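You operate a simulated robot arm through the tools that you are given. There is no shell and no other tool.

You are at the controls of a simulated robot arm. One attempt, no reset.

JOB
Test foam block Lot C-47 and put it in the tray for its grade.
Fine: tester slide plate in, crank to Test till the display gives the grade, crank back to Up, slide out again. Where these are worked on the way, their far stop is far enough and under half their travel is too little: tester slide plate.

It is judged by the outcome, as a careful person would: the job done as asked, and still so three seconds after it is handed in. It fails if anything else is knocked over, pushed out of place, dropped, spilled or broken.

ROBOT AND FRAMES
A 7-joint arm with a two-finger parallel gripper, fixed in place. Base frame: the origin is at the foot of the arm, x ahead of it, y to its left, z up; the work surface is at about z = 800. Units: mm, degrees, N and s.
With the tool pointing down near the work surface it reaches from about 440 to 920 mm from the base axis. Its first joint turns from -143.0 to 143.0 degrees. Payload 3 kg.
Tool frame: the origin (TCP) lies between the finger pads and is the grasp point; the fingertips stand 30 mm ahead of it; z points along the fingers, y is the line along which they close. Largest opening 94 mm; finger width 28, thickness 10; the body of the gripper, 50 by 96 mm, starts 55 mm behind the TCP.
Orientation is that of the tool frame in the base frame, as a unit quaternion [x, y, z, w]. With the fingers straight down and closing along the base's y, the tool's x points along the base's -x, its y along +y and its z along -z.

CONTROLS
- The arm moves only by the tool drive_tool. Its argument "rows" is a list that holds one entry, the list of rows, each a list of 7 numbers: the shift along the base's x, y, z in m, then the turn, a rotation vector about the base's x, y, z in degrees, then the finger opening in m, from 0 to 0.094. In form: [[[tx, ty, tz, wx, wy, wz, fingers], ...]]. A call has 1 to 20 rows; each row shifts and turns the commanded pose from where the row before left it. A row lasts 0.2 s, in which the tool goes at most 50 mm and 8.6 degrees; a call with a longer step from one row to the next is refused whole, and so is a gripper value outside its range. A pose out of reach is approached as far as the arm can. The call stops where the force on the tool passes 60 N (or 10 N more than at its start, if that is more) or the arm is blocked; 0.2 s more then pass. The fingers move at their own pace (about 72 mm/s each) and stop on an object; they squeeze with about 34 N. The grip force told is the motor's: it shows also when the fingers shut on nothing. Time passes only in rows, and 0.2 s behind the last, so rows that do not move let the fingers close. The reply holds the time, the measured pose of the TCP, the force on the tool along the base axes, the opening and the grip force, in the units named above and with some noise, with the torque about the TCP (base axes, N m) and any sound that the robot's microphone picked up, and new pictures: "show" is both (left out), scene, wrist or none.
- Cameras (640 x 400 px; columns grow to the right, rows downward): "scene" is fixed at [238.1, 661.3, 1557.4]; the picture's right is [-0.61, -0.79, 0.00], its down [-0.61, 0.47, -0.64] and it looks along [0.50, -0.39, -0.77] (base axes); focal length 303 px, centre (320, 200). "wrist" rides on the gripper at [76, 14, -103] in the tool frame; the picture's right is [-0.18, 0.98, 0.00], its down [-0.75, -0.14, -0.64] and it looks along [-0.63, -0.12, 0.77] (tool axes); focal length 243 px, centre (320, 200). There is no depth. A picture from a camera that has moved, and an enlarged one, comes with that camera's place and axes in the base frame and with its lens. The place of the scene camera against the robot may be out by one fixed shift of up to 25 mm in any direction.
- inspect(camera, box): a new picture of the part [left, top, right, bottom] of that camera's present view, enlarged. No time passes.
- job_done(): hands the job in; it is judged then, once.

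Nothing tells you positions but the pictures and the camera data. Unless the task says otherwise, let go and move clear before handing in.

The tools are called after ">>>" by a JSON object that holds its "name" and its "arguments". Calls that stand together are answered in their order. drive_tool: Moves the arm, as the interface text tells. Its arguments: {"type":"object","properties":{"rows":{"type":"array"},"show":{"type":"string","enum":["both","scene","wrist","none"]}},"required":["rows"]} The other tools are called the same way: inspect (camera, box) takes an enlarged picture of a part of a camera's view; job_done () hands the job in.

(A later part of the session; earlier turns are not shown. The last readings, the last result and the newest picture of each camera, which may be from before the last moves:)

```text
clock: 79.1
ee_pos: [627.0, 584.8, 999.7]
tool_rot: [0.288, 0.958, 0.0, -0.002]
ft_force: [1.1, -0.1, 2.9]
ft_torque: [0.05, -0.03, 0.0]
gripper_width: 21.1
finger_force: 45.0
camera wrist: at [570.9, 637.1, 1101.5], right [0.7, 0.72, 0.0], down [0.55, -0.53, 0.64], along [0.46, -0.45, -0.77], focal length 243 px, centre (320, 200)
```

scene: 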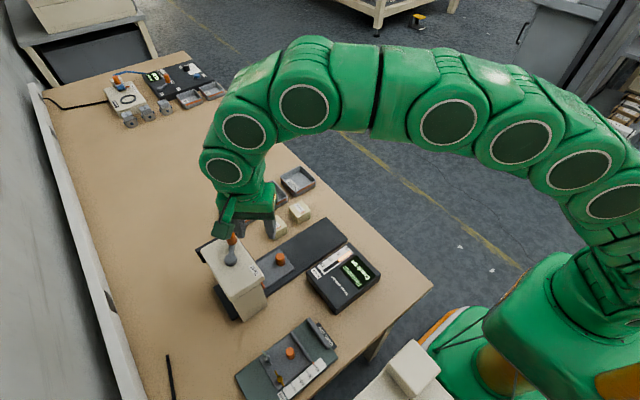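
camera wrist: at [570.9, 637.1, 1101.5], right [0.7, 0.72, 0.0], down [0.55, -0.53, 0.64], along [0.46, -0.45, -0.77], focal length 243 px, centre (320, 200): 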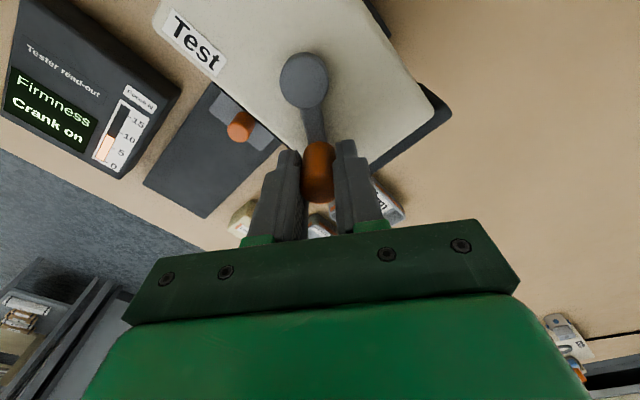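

Gripped cleanly. I'll continue clockwise, three steps at a time.

>>> {"name": "drive_tool", "arguments": {"rows": [[[-0.0027, -0.0039, 0, 0, 0, -6, 0.01], [-0.0031, -0.0036, 0, 0, 0, -6, 0.01], [-0.0035, -0.0033, 0, 0, 0, -6, 0.01], [0, 0, 0, 0, 0, 0, 0.01]]], "show": "wrist"}}

```text
clock: 80.1
ee_pos: [616.6, 573.6, 999.3]
tool_rot: [0.435, 0.9, 0.001, -0.002]
ft_force: [-1.3, 2.1, 7.9]
ft_torque: [-0.29, -0.24, 0.0]
gripper_width: 21.2
finger_force: 45.5
camera wrist: at [580.3, 640.8, 1101.4], right [0.88, 0.47, 0.0], down [0.36, -0.68, 0.64], along [0.3, -0.57, -0.77], focal length 243 px, centre (320, 200)
```

wrist: 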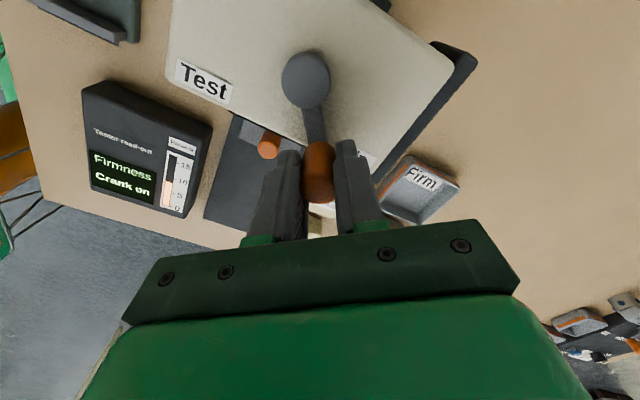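

The arc fits well with nearly zero side load. Continuing.

>>> {"name": "drive_tool", "arguments": {"rows": [[[-0.0038, -0.0029, 0, 0, 0, -6, 0.01], [-0.0041, -0.0025, 0, 0, 0, -6, 0.01], [-0.0043, -0.002, 0, 0, 0, -6, 0.01], [0, 0, 0, 0, 0, 0, 0.01]]], "show": "wrist"}}

>>> {"name": "inspect", "arguments": {"camera": "scene", "box": [280, 230, 400, 310]}}

```text
clock: 81.1
ee_pos: [603.7, 566.7, 1001.2]
tool_rot: [0.572, 0.82, 0.0, -0.002]
ft_force: [-5.0, 15.5, -6.3]
ft_torque: [1.08, 0.26, 0.01]
gripper_width: 21.0
finger_force: 44.7
camera wrist: at [590.3, 641.7, 1101.4], right [0.99, 0.17, 0.0], down [0.13, -0.76, 0.64], along [0.11, -0.63, -0.77], focal length 243 px, centre (320, 200)
```

wrist: 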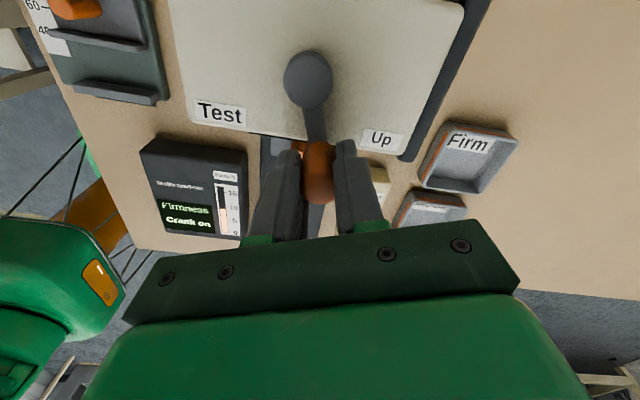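

```text
5.00 times, centred on (340, 270) of scene
camera zoom: at [238.1, 661.3, 1557.4], right [-0.61, -0.79, 0.0], down [-0.61, 0.47, -0.64], along [0.5, -0.39, -0.77], focal length 1514 px, centre (220, -150)
```

zoom: 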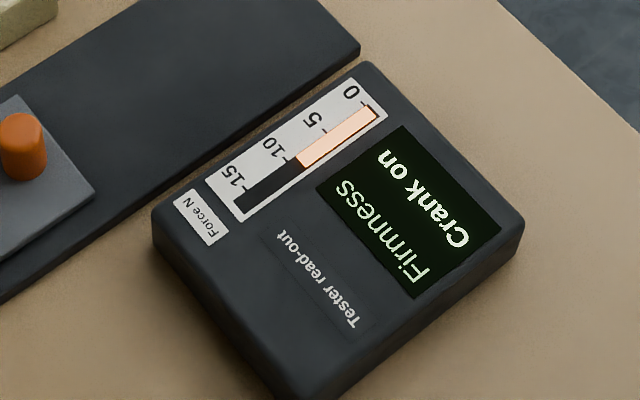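

About 9 N and still "Crank on". Continuing.

>>> {"name": "drive_tool", "arguments": {"rows": [[[-0.0046, -0.0013, 0, 0, 0, -6, 0.01], [-0.0046, -0.0011, 0, 0, 0, -6, 0.01], [-0.0047, -0.0006, 0, 0, 0, -6, 0.01], [0, 0, 0, 0, 0, 0, 0.01]]], "show": "none"}}

>>> {"name": "inspect", "arguments": {"camera": "scene", "box": [280, 230, 400, 310]}}

```text
clock: 82.1
ee_pos: [590.1, 563.6, 999.7]
tool_rot: [0.691, 0.723, 0.002, -0.002]
ft_force: [-0.5, 30.7, -15.0]
ft_torque: [0.38, -0.03, 0.01]
gripper_width: 21.0
finger_force: 44.4
```

```text
5.00 times, centred on (340, 270) of scene
camera zoom: at [238.1, 661.3, 1557.4], right [-0.61, -0.79, 0.0], down [-0.61, 0.47, -0.64], along [0.5, -0.39, -0.77], focal length 1514 px, centre (220, -150)
```

zoom: 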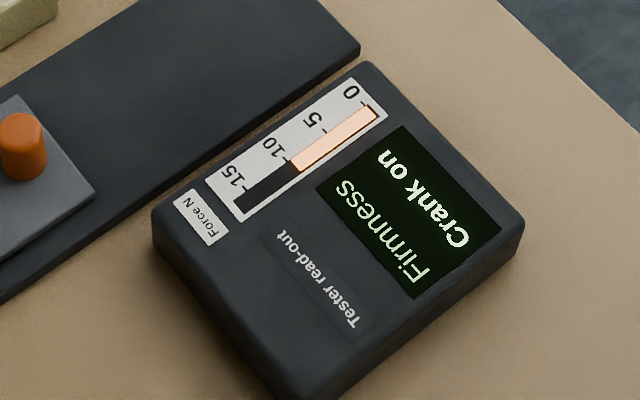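

About 10 N. I'll trim +y for the inward load and continue.

>>> {"name": "drive_tool", "arguments": {"rows": [[[-0.0047, 0.0006, -0.0002, 0, 0, -6, 0.01], [-0.0047, 0.0004, 0, 0, 0, -6, 0.01], [0, 0, 0, 0, 0, 0, 0.01]]], "show": "none"}}

>>> {"name": "inspect", "arguments": {"camera": "scene", "box": [280, 230, 400, 310]}}

```text
clock: 82.9
ee_pos: [579.4, 563.5, 1001.2]
tool_rot: [0.764, 0.646, 0.002, -0.001]
ft_force: [6.2, 28.3, -10.6]
ft_torque: [0.32, -0.22, -0.02]
gripper_width: 21.3
finger_force: 45.4
```

```text
5.00 times, centred on (340, 270) of scene
camera zoom: at [238.1, 661.3, 1557.4], right [-0.61, -0.79, 0.0], down [-0.61, 0.47, -0.64], along [0.5, -0.39, -0.77], focal length 1514 px, centre (220, -150)
```

zoom: 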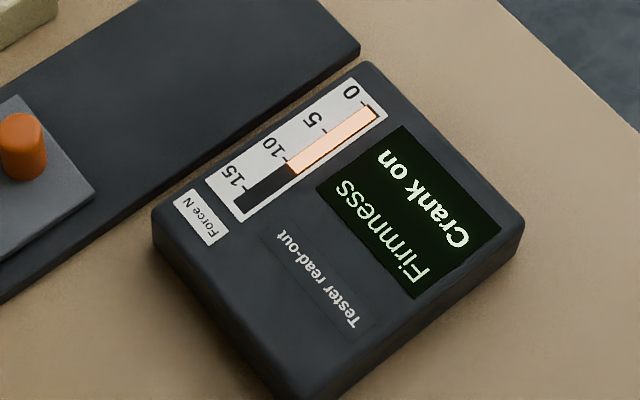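

Continuing toward the Test mark.

>>> {"name": "drive_tool", "arguments": {"rows": [[[-0.0045, 0.0014, -0.0002, 0, 0, -6, 0.01], [-0.0044, 0.0013, 0, 0, 0, -6, 0.01], [0, 0, 0, 0, 0, 0, 0.01]]], "show": "none"}}

>>> {"name": "inspect", "arguments": {"camera": "scene", "box": [280, 230, 400, 310]}}

```text
clock: 83.7
ee_pos: [571.8, 567.0, 999.8]
tool_rot: [0.827, 0.562, 0.001, -0.001]
ft_force: [2.2, 4.8, -6.1]
ft_torque: [0.85, -0.33, 0.04]
gripper_width: 21.0
finger_force: 44.9
```

```text
5.00 times, centred on (340, 270) of scene
camera zoom: at [238.1, 661.3, 1557.4], right [-0.61, -0.79, 0.0], down [-0.61, 0.47, -0.64], along [0.5, -0.39, -0.77], focal length 1514 px, centre (220, -150)
```

zoom: 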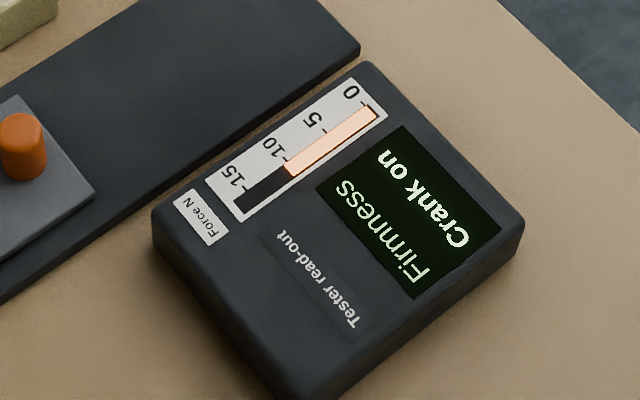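

About 10.5 N. Two more steps.

>>> {"name": "drive_tool", "arguments": {"rows": [[[-0.0043, 0.0017, 0, 0, 0, -6, 0.01], [-0.0041, 0.0022, 0, 0, 0, -6, 0.01], [0, 0, 0, 0, 0, 0, 0.01]]], "show": "none"}}

>>> {"name": "inspect", "arguments": {"camera": "scene", "box": [280, 230, 400, 310]}}

```text
clock: 84.5
ee_pos: [563.5, 571.5, 1000.3]
tool_rot: [0.881, 0.473, 0.001, -0.001]
ft_force: [-0.8, -1.6, 5.3]
ft_torque: [-0.82, 0.44, -0.02]
gripper_width: 21.2
finger_force: 45.1
```

```text
5.00 times, centred on (340, 270) of scene
camera zoom: at [238.1, 661.3, 1557.4], right [-0.61, -0.79, 0.0], down [-0.61, 0.47, -0.64], along [0.5, -0.39, -0.77], focal length 1514 px, centre (220, -150)
```

zoom: 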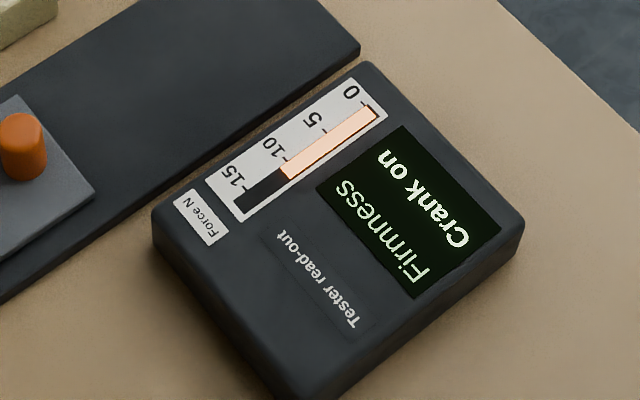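

About 11 N and still "Crank on". I'll step on with smaller yaw changes to stay away from the wrist limit.

>>> {"name": "drive_tool", "arguments": {"rows": [[[-0.0038, 0.0026, 0, 0, 0, -4, 0.01], [-0.0035, 0.003, 0, 0, 0, -4, 0.01], [0, 0, 0, 0, 0, 0, 0.01]]], "show": "none"}}

>>> {"name": "inspect", "arguments": {"camera": "scene", "box": [280, 230, 400, 310]}}

```text
clock: 85.3
ee_pos: [563.2, 570.7, 999.8]
tool_rot: [0.881, 0.473, 0.001, -0.001]
ft_force: [-5.2, -6.3, 9.5]
ft_torque: [-0.42, 0.21, -0.01]
gripper_width: 21.1
finger_force: 45.1
out of reach, approached as far as the arm can: row 1, 2
```

```text
5.00 times, centred on (340, 270) of scene
camera zoom: at [238.1, 661.3, 1557.4], right [-0.61, -0.79, 0.0], down [-0.61, 0.47, -0.64], along [0.5, -0.39, -0.77], focal length 1514 px, centre (220, -150)
```

zoom: 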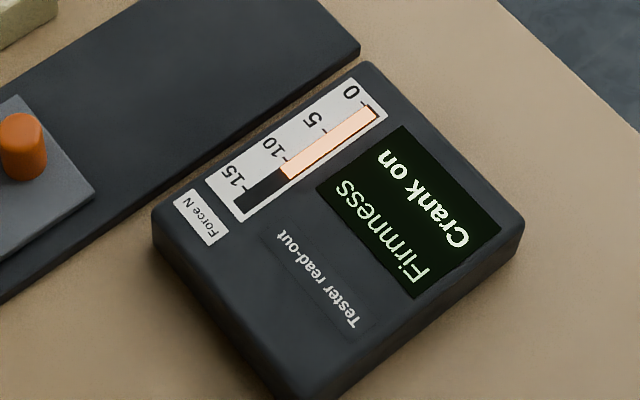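

The wrist yaw limit is here (−123°). I'll take a couple more steps along the arc without yawing; the handle can turn a little in the grip.

>>> {"name": "drive_tool", "arguments": {"rows": [[[-0.0038, 0.0026, 0, 0, 0, 1.5, 0.01], [-0.0035, 0.003, 0, 0, 0, 1.5, 0.01], [0, 0, 0, 0, 0, 0, 0.01]]], "show": "none"}}

>>> {"name": "inspect", "arguments": {"camera": "scene", "box": [280, 230, 400, 310]}}

```text
clock: 86.1
ee_pos: [557.4, 577.0, 1001.1]
tool_rot: [0.868, 0.496, 0.002, -0.001]
ft_force: [7.8, 5.9, 13.9]
ft_torque: [0.64, -0.36, -0.01]
gripper_width: 21.1
finger_force: 44.7
```

```text
5.00 times, centred on (340, 270) of scene
camera zoom: at [238.1, 661.3, 1557.4], right [-0.61, -0.79, 0.0], down [-0.61, 0.47, -0.64], along [0.5, -0.39, -0.77], focal length 1514 px, centre (220, -150)
```

zoom: 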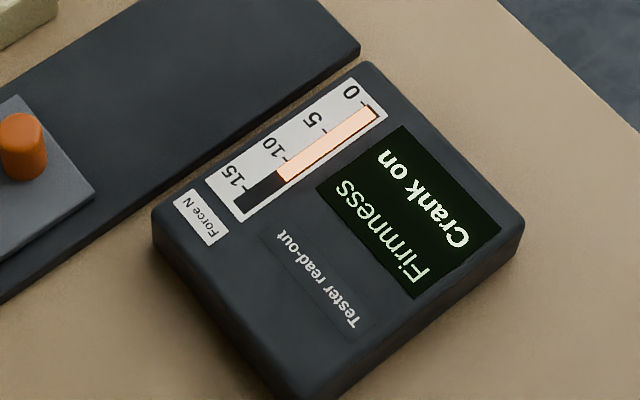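

That works. Continuing along the arc with the gripper's yaw nearly fixed.

>>> {"name": "drive_tool", "arguments": {"rows": [[[-0.0032, 0.0034, -0.0003, 0, 0, 1, 0.01], [-0.0028, 0.0037, 0, 0, 0, 1, 0.01], [0, 0, 0, 0, 0, 0, 0.01]]], "show": "none"}}

>>> {"name": "inspect", "arguments": {"camera": "scene", "box": [280, 230, 400, 310]}}

```text
clock: 86.9
ee_pos: [551.4, 583.9, 1000.1]
tool_rot: [0.86, 0.511, 0.001, -0.001]
ft_force: [21.2, 13.1, 12.7]
ft_torque: [-0.3, -0.08, -0.04]
gripper_width: 21.3
finger_force: 44.8
```

```text
5.00 times, centred on (340, 270) of scene
camera zoom: at [238.1, 661.3, 1557.4], right [-0.61, -0.79, 0.0], down [-0.61, 0.47, -0.64], along [0.5, -0.39, -0.77], focal length 1514 px, centre (220, -150)
```

zoom: 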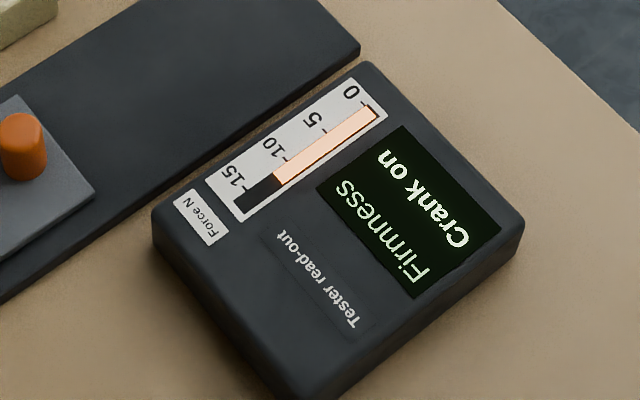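

About 11.8 N at a total of about −506°. Two more steps with an inward trim.

>>> {"name": "drive_tool", "arguments": {"rows": [[[-0.002, 0.0042, -0.0003, 0, 0, 1, 0.01], [-0.0019, 0.0041, 0, 0, 0, 1, 0.01], [0, 0, 0, 0, 0, 0, 0.01]]], "show": "none"}}

>>> {"name": "inspect", "arguments": {"camera": "scene", "box": [280, 230, 400, 310]}}

```text
clock: 87.7
ee_pos: [547.6, 592.0, 1000.1]
tool_rot: [0.851, 0.525, 0.002, -0.001]
ft_force: [37.2, 12.2, 15.8]
ft_torque: [0.12, -0.54, -0.03]
gripper_width: 21.1
finger_force: 45.0
```

```text
5.00 times, centred on (340, 270) of scene
camera zoom: at [238.1, 661.3, 1557.4], right [-0.61, -0.79, 0.0], down [-0.61, 0.47, -0.64], along [0.5, -0.39, -0.77], focal length 1514 px, centre (220, -150)
```

zoom: 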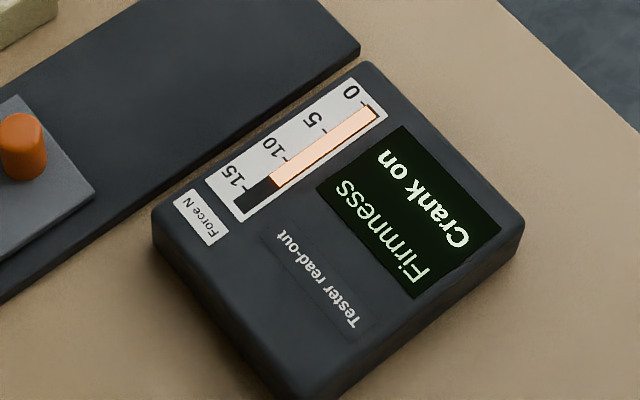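

About 12.2 N and the gripper is now well off the tangential direction. I'll release (the crank has been holding itself), rise, and turn to yaw +22° for a new grip.

>>> {"name": "drive_tool", "arguments": {"rows": [[[0.0009, 0.0003, -0.0003, 0, 0, 0, 0.01], [0, 0, 0, 0, 0, 0, 0.05], [0, 0, 0, 0, 0, 0, 0.05], [0, 0, 0, 0, 0, 0, 0.05], [0, 0, 0.02, 0, 0, 0, 0.05], [0, 0, 0.025, 0, 0, 0, 0.05], [0, 0, 0, 0, 0, 8.4, 0.05], [0, 0, 0, 0, 0, 8.4, 0.05], [0, 0, 0, 0, 0, 8.4, 0.05], [0, 0, 0, 0, 0, 8.4, 0.05], [0, 0, 0, 0, 0, 8.4, 0.05], [0, 0, 0, 0, 0, 8.4, 0.05], [0, 0, 0, 0, 0, 8.4, 0.05], [0, 0, 0, 0, 0, 8.4, 0.05], [0, 0, 0, 0, 0, 8.4, 0.05], [0, 0, 0, 0, 0, 8.4, 0.05], [0, 0, 0, 0, 0, 8.4, 0.05], [0, 0, 0, 0, 0, 8.4, 0.05], [0, 0, 0, 0, 0, 8.4, 0.05], [0, 0, 0, 0, 0, 8.4, 0.05]]], "show": "both"}}

>>> {"name": "inspect", "arguments": {"camera": "scene", "box": [180, 190, 400, 320]}}

>>> {"name": "inspect", "arguments": {"camera": "wrist", "box": [160, 40, 480, 240]}}

```text
clock: 91.9
ee_pos: [546.7, 593.7, 1044.8]
tool_rot: [-0.01, 1.0, -0.001, -0.002]
ft_force: [-0.6, 0.3, -0.2]
ft_torque: [0.0, -0.03, 0.0]
gripper_width: 49.8
finger_force: 0.1
camera wrist: at [470.5, 605.2, 1146.2], right [0.16, 0.99, 0.0], down [0.76, -0.13, 0.64], along [0.63, -0.11, -0.77], focal length 243 px, centre (320, 200)
```

scene: 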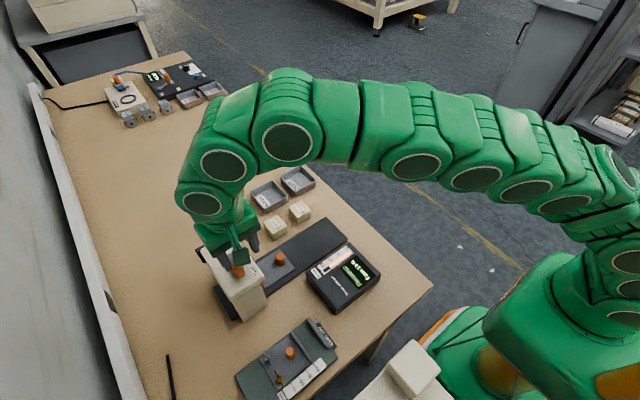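
wrist: 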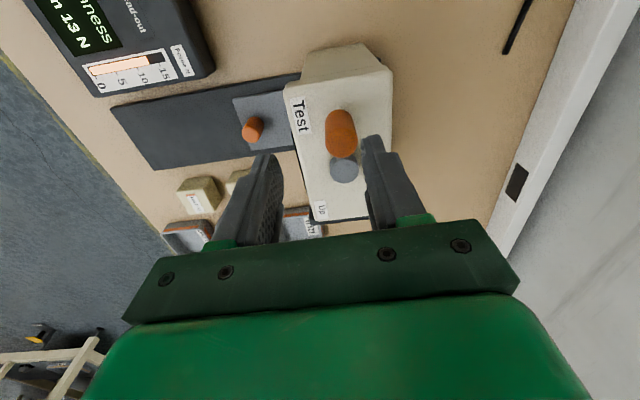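

```text
2.91 times, centred on (290, 255) of scene
camera zoom: at [238.1, 661.3, 1557.4], right [-0.61, -0.79, 0.0], down [-0.61, 0.47, -0.64], along [0.5, -0.39, -0.77], focal length 881 px, centre (407, 40)
```

zoom: 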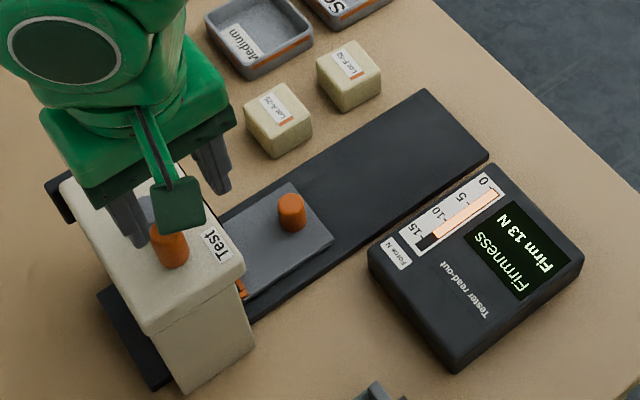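

```text
2.00 times, centred on (320, 140) of wrist
camera zoom: at [470.5, 605.2, 1146.2], right [0.16, 0.99, 0.0], down [0.76, -0.13, 0.64], along [0.63, -0.11, -0.77], focal length 485 px, centre (320, 320)
```

zoom: 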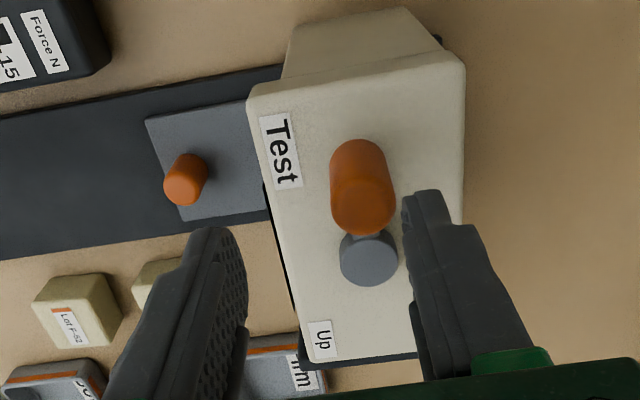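

The display has changed and appears to read "Firm 13 N". I'll zoom in to confirm.

>>> {"name": "inspect", "arguments": {"camera": "scene", "box": [310, 245, 380, 295]}}

>>> {"name": "inspect", "arguments": {"camera": "wrist", "box": [20, 0, 220, 110]}}

```text
8.00 times, centred on (345, 270) of scene
camera zoom: at [238.1, 661.3, 1557.4], right [-0.61, -0.79, 0.0], down [-0.61, 0.47, -0.64], along [0.5, -0.39, -0.77], focal length 2422 px, centre (120, -360)
```

zoom: 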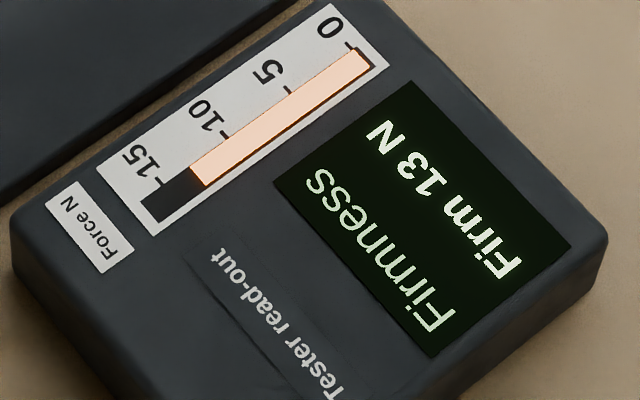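

```text
3.20 times, centred on (120, 55) of wrist
camera zoom: at [470.5, 605.2, 1146.2], right [0.16, 0.99, 0.0], down [0.76, -0.13, 0.64], along [0.63, -0.11, -0.77], focal length 776 px, centre (960, 664)
```

zoom: 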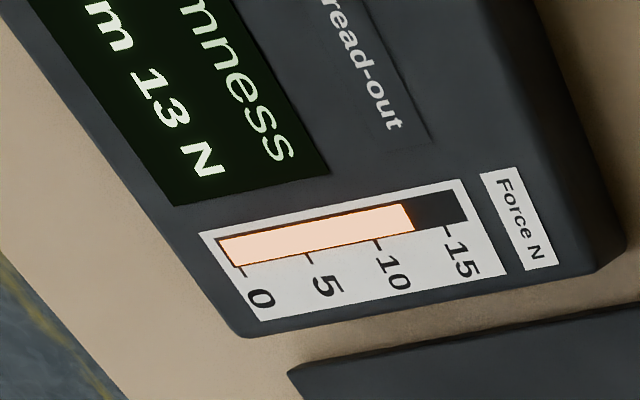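

Confirmed: "Firm 13 N", so Lot C-47 is Firm. The crank is at the Test end (−540° total), which means one and a half turns back to Up. I'll push the handle around counter-clockwise with closed fingers at a fixed orientation, tilted outward for reach. First I'll set that orientation and place the fingers behind the handle.

>>> {"name": "drive_tool", "arguments": {"rows": [[[0, 0, 0.003, 0, 0, 7.5, 0.0], [0, 0, 0, 0, 0, 7.5, 0.0], [0, 0, 0, 0, 0, 7.5, 0.0], [0, 0, 0, 0, 0, 7.5, 0.0], [0, 0, 0, 0, 0, 7.5, 0.0], [0, 0, 0, 0, 0, 7.5, 0.0], [0, 0, 0, 5.4, -5.2, 0, 0.0], [0, 0, 0, 5.4, -5.2, 0, 0.0], [0.0022, 0.0145, 0, 0, 0, 0, 0.0], [0.0021, 0.0145, 0, 0, 0, 0, 0.0], [0.0021, 0.0145, 0, 0, 0, 0, 0.0], [0, 0, 0, 0, 0, 0, 0.0]]], "show": "both"}}

>>> {"name": "inspect", "arguments": {"camera": "wrist", "box": [160, 40, 480, 240]}}

```text
clock: 94.5
ee_pos: [552.5, 638.0, 1048.2]
tool_rot: [-0.388, 0.912, 0.052, 0.119]
ft_force: [-0.4, 0.3, 0.1]
ft_torque: [0.0, 0.01, -0.03]
gripper_width: 0.0
finger_force: 32.9
camera wrist: at [472.5, 574.7, 1127.0], right [-0.58, 0.81, 0.05], down [0.49, 0.31, 0.81], along [0.64, 0.5, -0.58], focal length 243 px, centre (320, 200)
```

scene: 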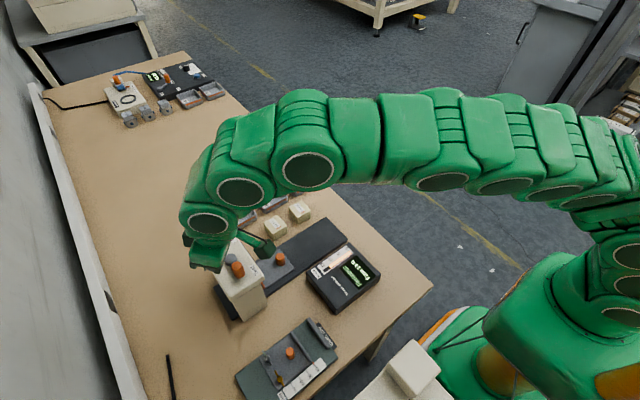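
wrist: 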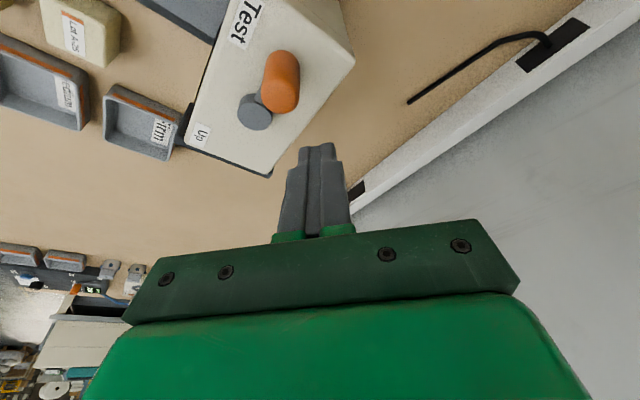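

```text
2.00 times, centred on (320, 140) of wrist
camera zoom: at [472.5, 574.7, 1127.0], right [-0.58, 0.81, 0.05], down [0.49, 0.31, 0.81], along [0.64, 0.5, -0.58], focal length 485 px, centre (320, 320)
```

zoom: 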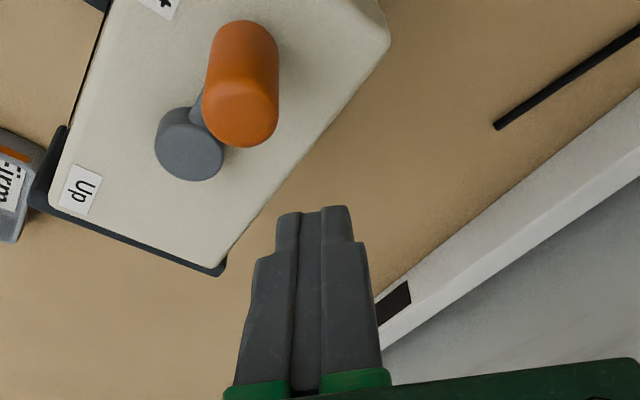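

The closed fingers are behind the handle on its clockwise side. Descending to handle height.

>>> {"name": "drive_tool", "arguments": {"rows": [[[0, 0, -0.018, 0, 0, 0, 0.0], [0, 0, -0.018, 0, 0, 0, 0.0], [0, 0, -0.012, 0, 0, 0, 0.0], [0, 0, 0, 0, 0, 0, 0.0]]], "show": "both"}}

>>> {"name": "inspect", "arguments": {"camera": "wrist", "box": [160, 40, 480, 240]}}

```text
clock: 95.5
ee_pos: [552.2, 636.1, 1004.1]
tool_rot: [-0.387, 0.913, 0.052, 0.121]
ft_force: [-3.1, -0.3, 46.0]
ft_torque: [-0.91, 0.06, -0.09]
gripper_width: 0.0
finger_force: 33.4
camera wrist: at [472.0, 572.3, 1082.0], right [-0.59, 0.81, 0.05], down [0.49, 0.31, 0.82], along [0.65, 0.5, -0.57], focal length 243 px, centre (320, 200)
```

scene: 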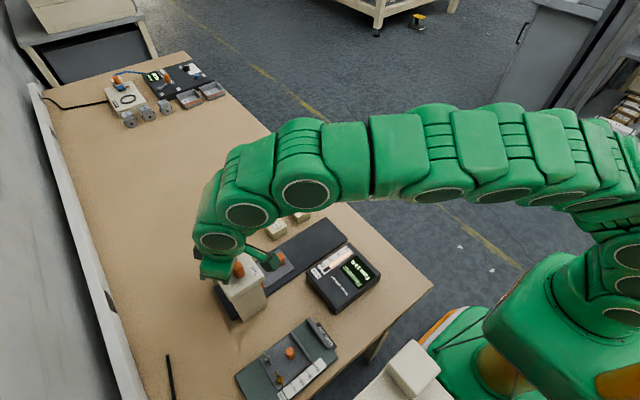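
wrist: 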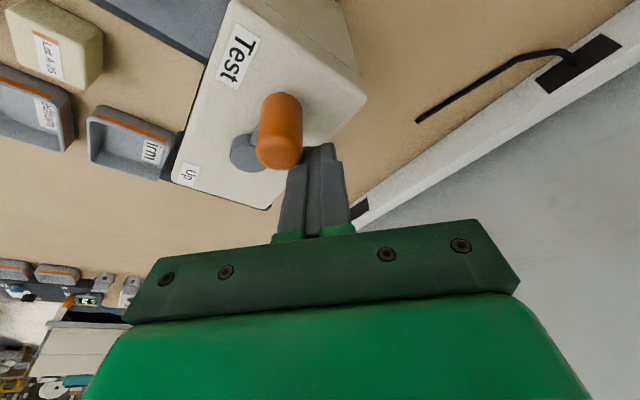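

```text
2.00 times, centred on (320, 140) of wrist
camera zoom: at [472.0, 572.3, 1082.0], right [-0.59, 0.81, 0.05], down [0.49, 0.31, 0.82], along [0.65, 0.5, -0.57], focal length 485 px, centre (320, 320)
```

zoom: 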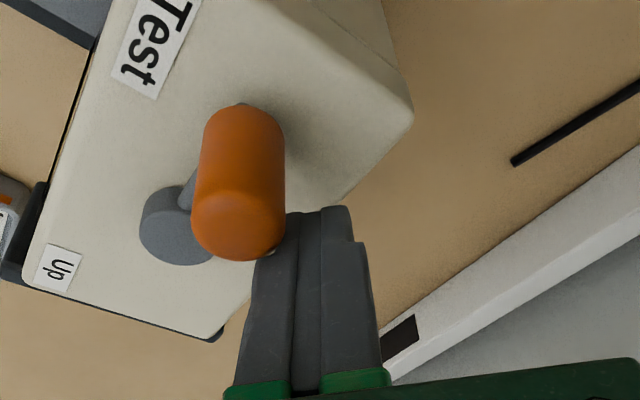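

There's a 46 N upward contact: the torque shows a finger edge resting on the rim of the handle's top. I'll back up, shift about 10 mm further from the handle, and descend again.

>>> {"name": "drive_tool", "arguments": {"rows": [[[0, 0, 0.012, 0, 0, 0, 0.0], [0.005, 0.01, 0, 0, 0, 0, 0.0], [0, 0, -0.006, 0, 0, 0, 0.0], [0, 0, -0.005, 0, 0, 0, 0.0], [0, 0, 0, 0, 0, 0, 0.0]]], "show": "wrist"}}

>>> {"name": "inspect", "arguments": {"camera": "wrist", "box": [160, 40, 480, 240]}}

>>> {"name": "inspect", "arguments": {"camera": "scene", "box": [180, 190, 400, 320]}}

```text
clock: 96.7
ee_pos: [558.0, 646.4, 1000.6]
tool_rot: [-0.388, 0.912, 0.051, 0.118]
ft_force: [0.0, -0.7, -0.2]
ft_torque: [0.02, 0.0, -0.01]
gripper_width: 0.1
finger_force: 32.8
camera wrist: at [478.3, 582.9, 1079.9], right [-0.58, 0.81, 0.05], down [0.49, 0.31, 0.81], along [0.64, 0.5, -0.58], focal length 243 px, centre (320, 200)
```

wrist: 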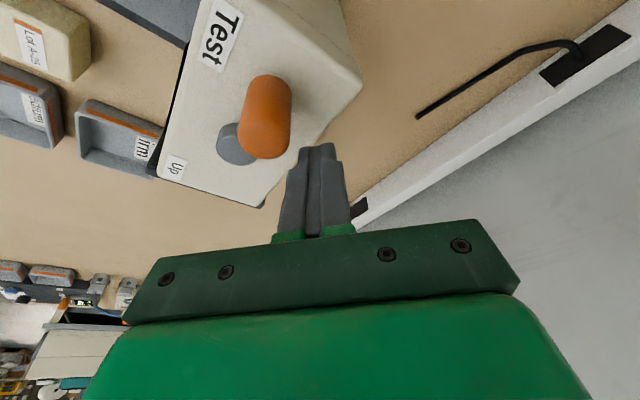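

```text
2.00 times, centred on (320, 140) of wrist
camera zoom: at [478.3, 582.9, 1079.9], right [-0.58, 0.81, 0.05], down [0.49, 0.31, 0.81], along [0.64, 0.5, -0.58], focal length 485 px, centre (320, 320)
```

zoom: 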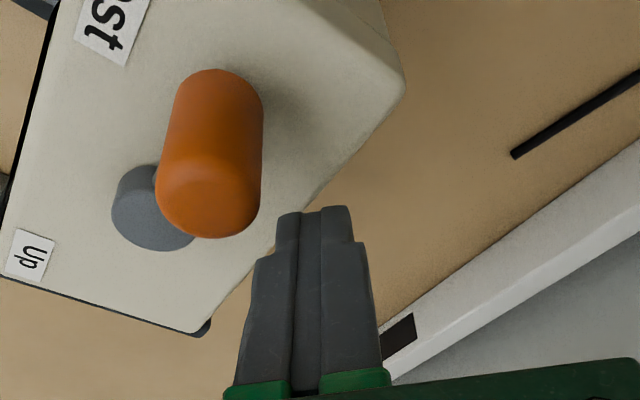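

```text
2.91 times, centred on (290, 255) of scene
camera zoom: at [238.1, 661.3, 1557.4], right [-0.61, -0.79, 0.0], down [-0.61, 0.47, -0.64], along [0.5, -0.39, -0.77], focal length 881 px, centre (407, 40)
```

zoom: 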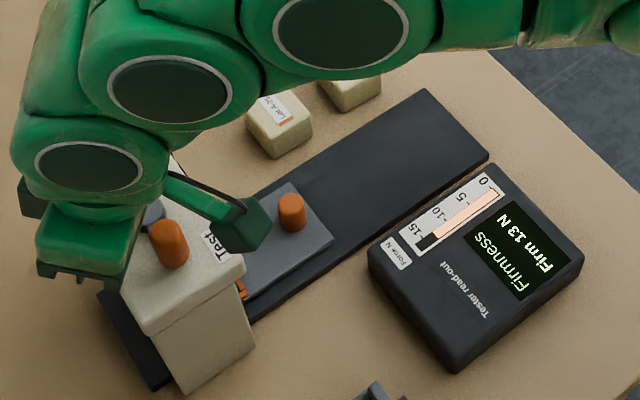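

Clear now, with the fingers beside the handle. I'll start sweeping around the pivot counter-clockwise with a short first batch.

>>> {"name": "drive_tool", "arguments": {"rows": [[[-0.0008, -0.0046, 0, 0, 0, 0, 0.0], [-0.0048, -0.0042, 0, 0, 0, 0, 0.0], [-0.0042, -0.0048, 0, 0, 0, 0, 0.0], [-0.0035, -0.0054, 0, 0, 0, 0, 0.0], [-0.0027, -0.0058, 0, 0, 0, 0, 0.0], [0, 0, 0, 0, 0, 0, 0.0]]], "show": "both"}}

>>> {"name": "inspect", "arguments": {"camera": "scene", "box": [180, 190, 400, 320]}}

```text
clock: 98.1
ee_pos: [542.3, 621.9, 1000.5]
tool_rot: [-0.388, 0.913, 0.05, 0.119]
ft_force: [0.2, -0.5, 0.0]
ft_torque: [-0.02, 0.0, 0.03]
gripper_width: 0.0
finger_force: 32.5
camera wrist: at [462.6, 558.7, 1079.4], right [-0.58, 0.81, 0.05], down [0.49, 0.31, 0.81], along [0.64, 0.5, -0.58], focal length 243 px, centre (320, 200)
```

scene: 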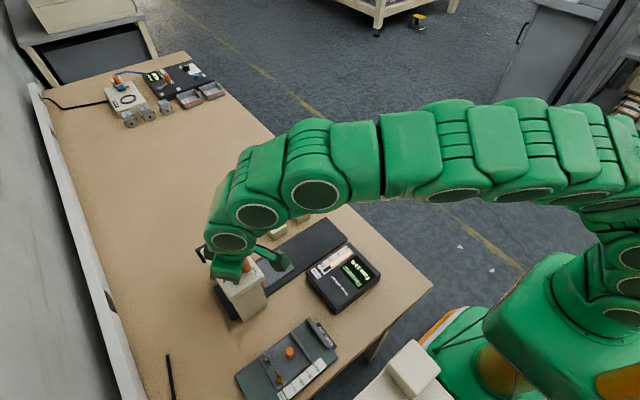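
wrist: 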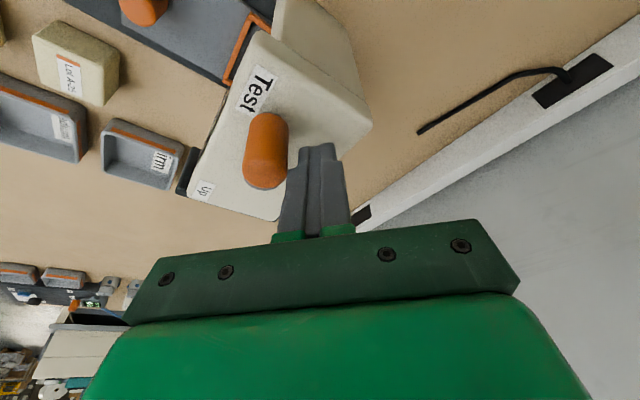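

```text
2.91 times, centred on (290, 255) of scene
camera zoom: at [238.1, 661.3, 1557.4], right [-0.61, -0.79, 0.0], down [-0.61, 0.47, -0.64], along [0.5, -0.39, -0.77], focal length 881 px, centre (407, 40)
```

zoom: 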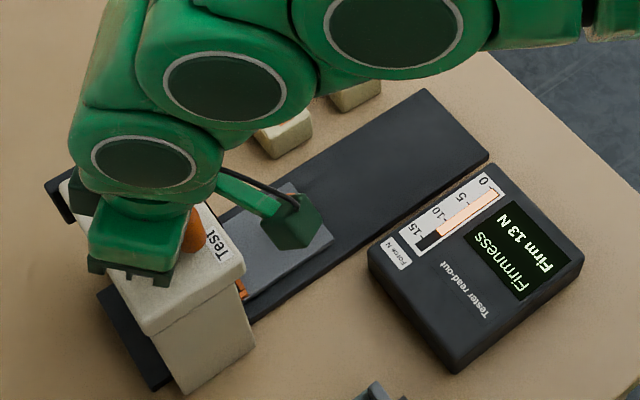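

The handle is being pushed along with almost no force. Continuing in a longer batch.

>>> {"name": "drive_tool", "arguments": {"rows": [[[-0.0019, -0.0061, 0, 0, 0, 0, 0.0], [-0.001, -0.0063, 0, 0, 0, 0, 0.0], [-0.0001, -0.0064, 0, 0, 0, 0, 0.0], [0.0008, -0.0064, 0, 0, 0, 0, 0.0], [0.0017, -0.0062, 0, 0, 0, 0, 0.0], [0.0025, -0.0059, 0, 0, 0, 0, 0.0], [0.0033, -0.0055, 0, 0, 0, 0, 0.0], [0.004, -0.005, 0, 0, 0, 0, 0.0], [0, 0, 0, 0, 0, 0, 0.0]]], "show": "both"}}

>>> {"name": "inspect", "arguments": {"camera": "scene", "box": [180, 190, 400, 320]}}

```text
clock: 100.1
ee_pos: [551.9, 573.9, 1000.4]
tool_rot: [-0.389, 0.912, 0.051, 0.118]
ft_force: [-1.0, -0.8, 0.6]
ft_torque: [0.0, -0.03, -0.01]
gripper_width: 0.0
finger_force: 32.8
camera wrist: at [472.4, 509.9, 1079.8], right [-0.58, 0.81, 0.05], down [0.49, 0.31, 0.81], along [0.64, 0.5, -0.58], focal length 243 px, centre (320, 200)
```

scene: 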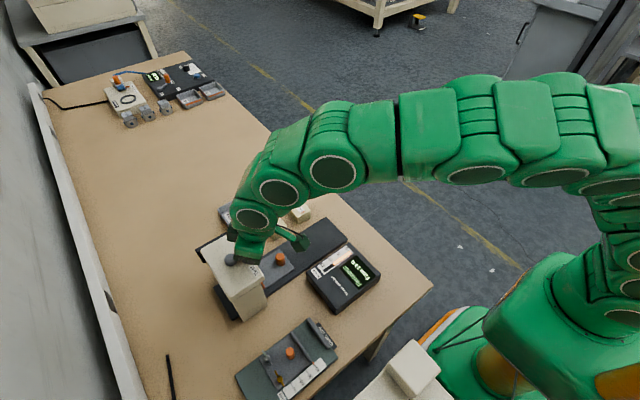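
wrist: 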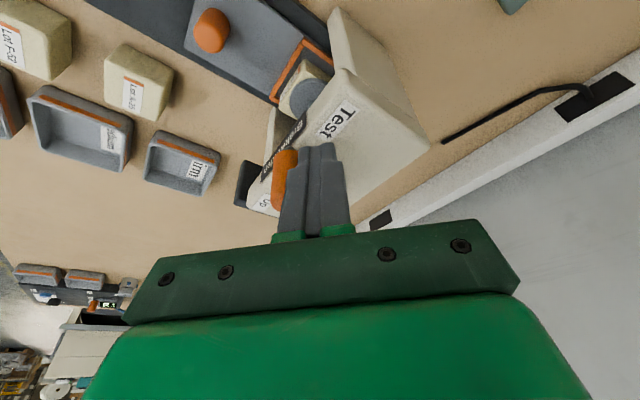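

```text
2.91 times, centred on (290, 255) of scene
camera zoom: at [238.1, 661.3, 1557.4], right [-0.61, -0.79, 0.0], down [-0.61, 0.47, -0.64], along [0.5, -0.39, -0.77], focal length 881 px, centre (407, 40)
```

zoom: 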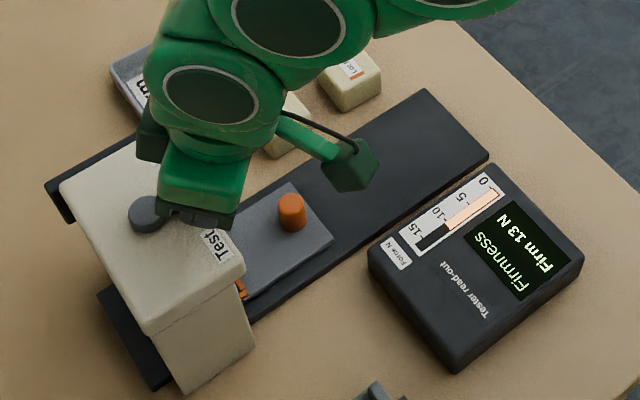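

It's working: the load bar is falling and the grade stays latched. Continuing the sweep.

>>> {"name": "drive_tool", "arguments": {"rows": [[[0.0047, -0.0044, 0, 0, 0, 0, 0.0], [0.0053, -0.0037, 0, 0, 0, 0, 0.0], [0.0057, -0.0029, 0, 0, 0, 0, 0.0], [0.0061, -0.0021, 0, 0, 0, 0, 0.0], [0.0063, -0.0012, 0, 0, 0, 0, 0.0], [0.0064, -0.0003, 0, 0, 0, 0, 0.0], [0.0064, 0.0006, 0, 0, 0, 0, 0.0], [0.0063, 0.0014, 0, 0, 0, 0, 0.0], [0.006, 0.0023, 0, 0, 0, 0, 0.0], [0, 0, 0, 0, 0, 0, 0.0]]], "show": "both"}}

>>> {"name": "inspect", "arguments": {"camera": "scene", "box": [180, 190, 400, 320]}}

```text
clock: 102.3
ee_pos: [605.8, 564.3, 1000.0]
tool_rot: [-0.389, 0.912, 0.05, 0.119]
ft_force: [-0.1, 0.7, -0.3]
ft_torque: [0.01, 0.0, 0.02]
gripper_width: 0.0
finger_force: 33.6
camera wrist: at [525.8, 501.1, 1078.7], right [-0.58, 0.81, 0.05], down [0.49, 0.31, 0.81], along [0.64, 0.5, -0.58], focal length 243 px, centre (320, 200)
```

scene: 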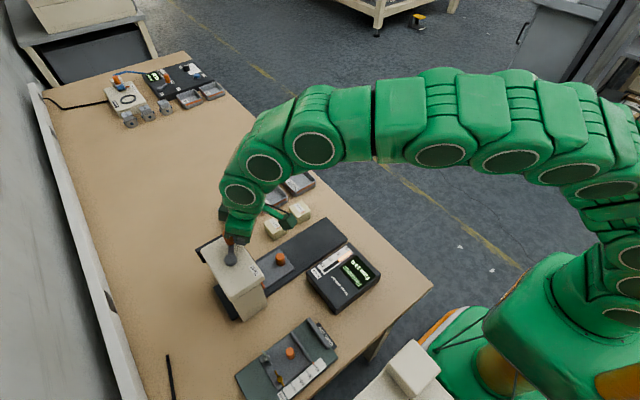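
wrist: 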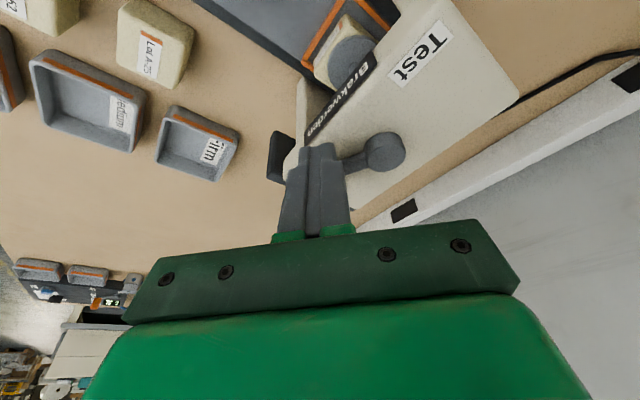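

```text
2.91 times, centred on (290, 255) of scene
camera zoom: at [238.1, 661.3, 1557.4], right [-0.61, -0.79, 0.0], down [-0.61, 0.47, -0.64], along [0.5, -0.39, -0.77], focal length 881 px, centre (407, 40)
```

zoom: 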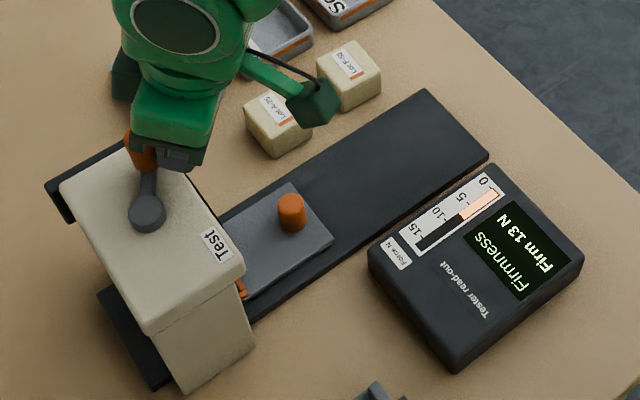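

The lever has come back to about −400° and the bar reads about 8 N. Continuing.

>>> {"name": "drive_tool", "arguments": {"rows": [[[0.0056, 0.0031, 0, 0, 0, 0, 0.0], [0.0051, 0.0039, 0, 0, 0, 0, 0.0], [0.0045, 0.0045, 0, 0, 0, 0, 0.0], [0.0039, 0.0051, 0, 0, 0, 0, 0.0], [0.0031, 0.0056, 0, 0, 0, 0, 0.0], [0.0023, 0.006, 0, 0, 0, 0, 0.0], [0.0014, 0.0063, 0, 0, 0, 0, 0.0], [0.0006, 0.0064, 0, 0, 0, 0, 0.0], [-0.0003, 0.0064, 0, 0, 0, 0, 0.0], [0, 0, 0, 0, 0, 0, 0.0]]], "show": "both"}}

>>> {"name": "inspect", "arguments": {"camera": "scene", "box": [180, 190, 400, 320]}}

```text
clock: 104.5
ee_pos: [632.0, 610.2, 1000.1]
tool_rot: [-0.389, 0.913, 0.05, 0.118]
ft_force: [0.4, 0.1, 0.2]
ft_torque: [0.03, 0.0, -0.01]
gripper_width: 0.0
finger_force: 32.5
camera wrist: at [551.4, 547.5, 1079.0], right [-0.58, 0.81, 0.05], down [0.49, 0.31, 0.81], along [0.64, 0.5, -0.58], focal length 243 px, centre (320, 200)
```

scene: 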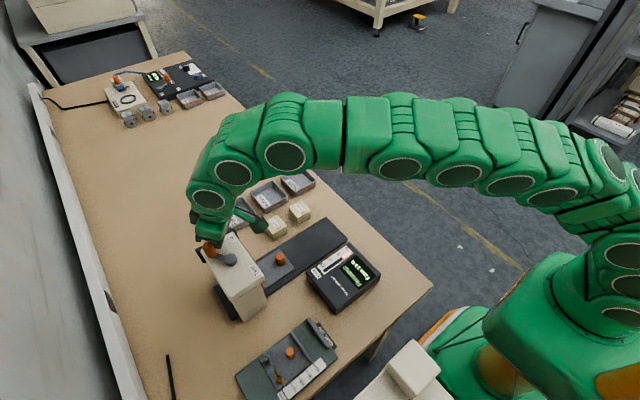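
wrist: 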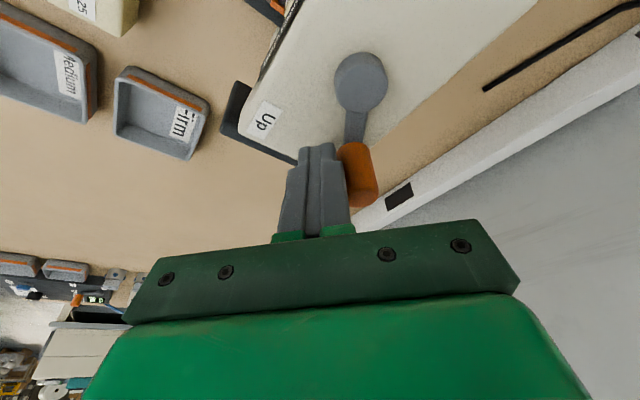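

```text
2.91 times, centred on (290, 255) of scene
camera zoom: at [238.1, 661.3, 1557.4], right [-0.61, -0.79, 0.0], down [-0.61, 0.47, -0.64], along [0.5, -0.39, -0.77], focal length 881 px, centre (407, 40)
```

zoom: 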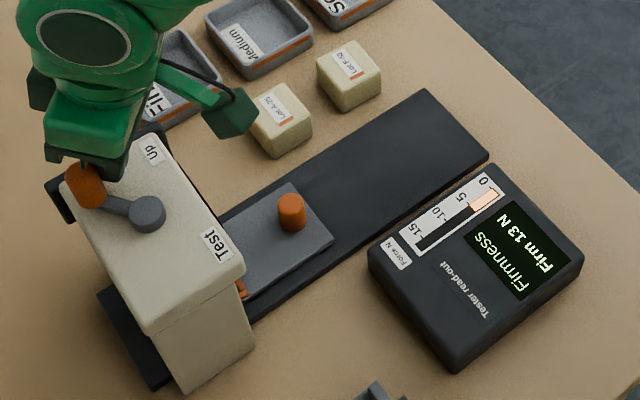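

Lever at about −325° and the bar at about 5 N. Continuing around the far side.

>>> {"name": "drive_tool", "arguments": {"rows": [[[-0.0012, 0.0063, 0, 0, 0, 0, 0.0], [-0.0021, 0.0061, 0, 0, 0, 0, 0.0], [-0.0029, 0.0057, 0, 0, 0, 0, 0.0], [-0.0037, 0.0053, 0, 0, 0, 0, 0.0], [-0.0044, 0.0047, 0, 0, 0, 0, 0.0], [-0.005, 0.004, 0, 0, 0, 0, 0.0], [-0.0055, 0.0033, 0, 0, 0, 0, 0.0], [-0.0059, 0.0025, 0, 0, 0, 0, 0.0], [-0.0062, 0.0017, 0, 0, 0, 0, 0.0], [0, 0, 0, 0, 0, 0, 0.0]]], "show": "both"}}

>>> {"name": "inspect", "arguments": {"camera": "scene", "box": [180, 190, 400, 320]}}

```text
clock: 106.7
ee_pos: [596.3, 650.4, 998.7]
tool_rot: [-0.388, 0.913, 0.05, 0.118]
ft_force: [-0.3, -0.1, -0.5]
ft_torque: [0.03, 0.01, 0.01]
gripper_width: 0.2
finger_force: 33.6
camera wrist: at [515.3, 586.8, 1078.5], right [-0.58, 0.81, 0.05], down [0.49, 0.31, 0.81], along [0.64, 0.5, -0.58], focal length 243 px, centre (320, 200)
```

scene: 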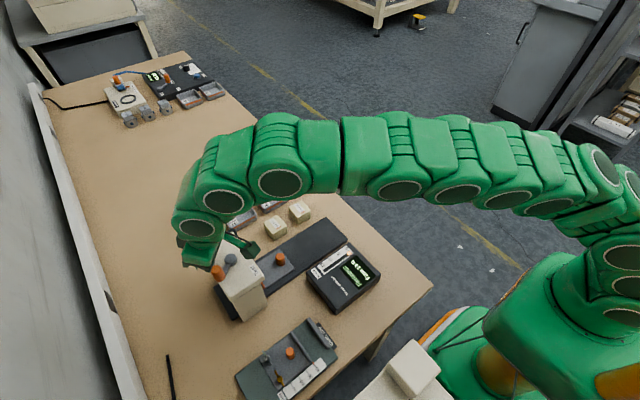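
wrist: 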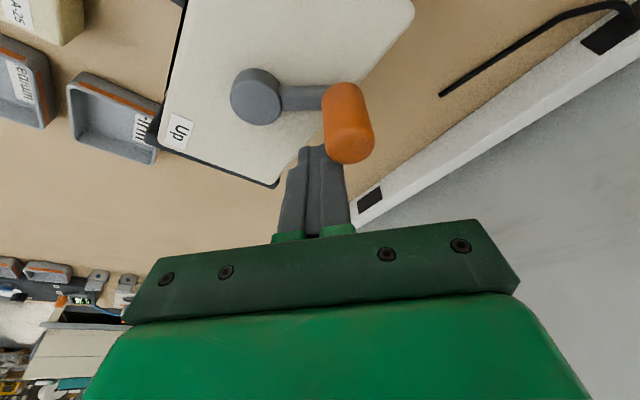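

```text
2.91 times, centred on (290, 255) of scene
camera zoom: at [238.1, 661.3, 1557.4], right [-0.61, -0.79, 0.0], down [-0.61, 0.47, -0.64], along [0.5, -0.39, -0.77], focal length 881 px, centre (407, 40)
```

zoom: 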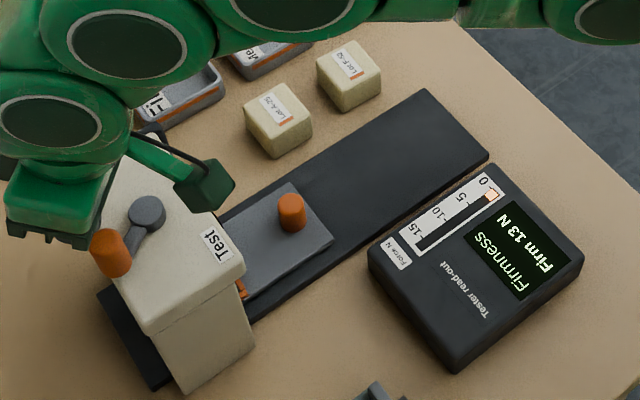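

Smooth. Lever at about −245° and the bar at about 2.5 N. Continuing.

>>> {"name": "drive_tool", "arguments": {"rows": [[[-0.0064, 0.0008, 0, 0, 0, 0, 0.0], [-0.0064, -0.0001, 0, 0, 0, 0, 0.0], [-0.0063, -0.001, 0, 0, 0, 0, 0.0], [-0.0061, -0.0019, 0, 0, 0, 0, 0.0], [-0.0058, -0.0027, 0, 0, 0, 0, 0.0], [-0.0054, -0.0035, 0, 0, 0, 0, 0.0], [-0.0048, -0.0042, 0, 0, 0, 0, 0.0], [-0.0042, -0.0048, 0, 0, 0, 0, 0.0], [-0.0035, -0.0054, 0, 0, 0, 0, 0.0], [-0.0027, -0.0058, 0, 0, 0, 0, 0.0], [0, 0, 0, 0, 0, 0, 0.0]]], "show": "both"}}

>>> {"name": "inspect", "arguments": {"camera": "scene", "box": [180, 190, 400, 320]}}

```text
clock: 109.1
ee_pos: [541.9, 621.6, 999.8]
tool_rot: [-0.388, 0.912, 0.051, 0.119]
ft_force: [-0.3, -0.1, -0.1]
ft_torque: [0.04, 0.03, 0.02]
gripper_width: 0.0
finger_force: 32.5
camera wrist: at [462.1, 558.4, 1078.7], right [-0.58, 0.81, 0.05], down [0.49, 0.31, 0.81], along [0.64, 0.5, -0.58], focal length 243 px, centre (320, 200)
```

scene: 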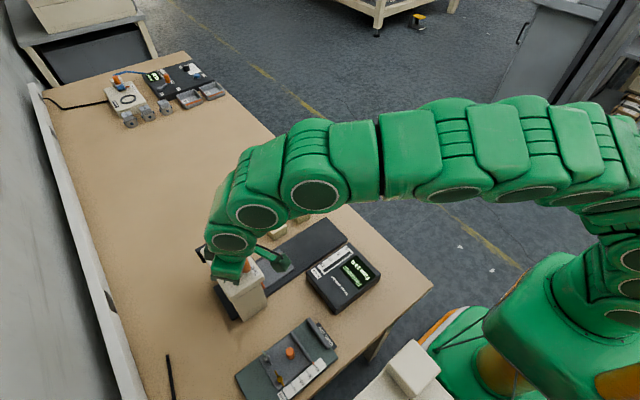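
wrist: 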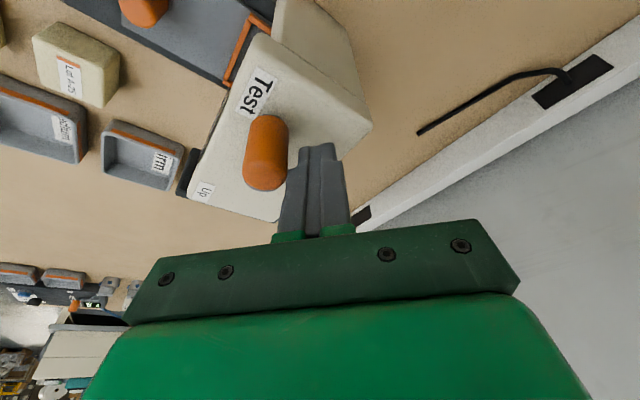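

```text
2.91 times, centred on (290, 255) of scene
camera zoom: at [238.1, 661.3, 1557.4], right [-0.61, -0.79, 0.0], down [-0.61, 0.47, -0.64], along [0.5, -0.39, -0.77], focal length 881 px, centre (407, 40)
```

zoom: 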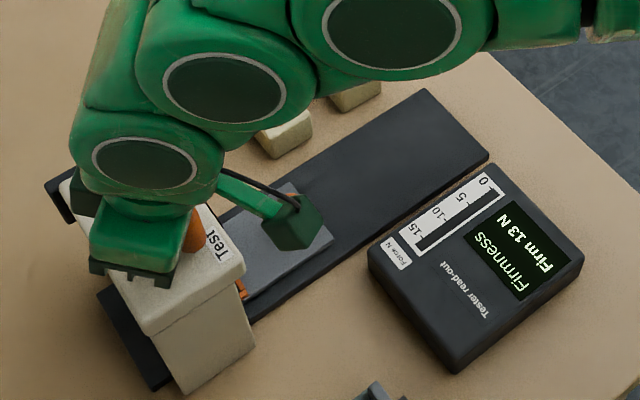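

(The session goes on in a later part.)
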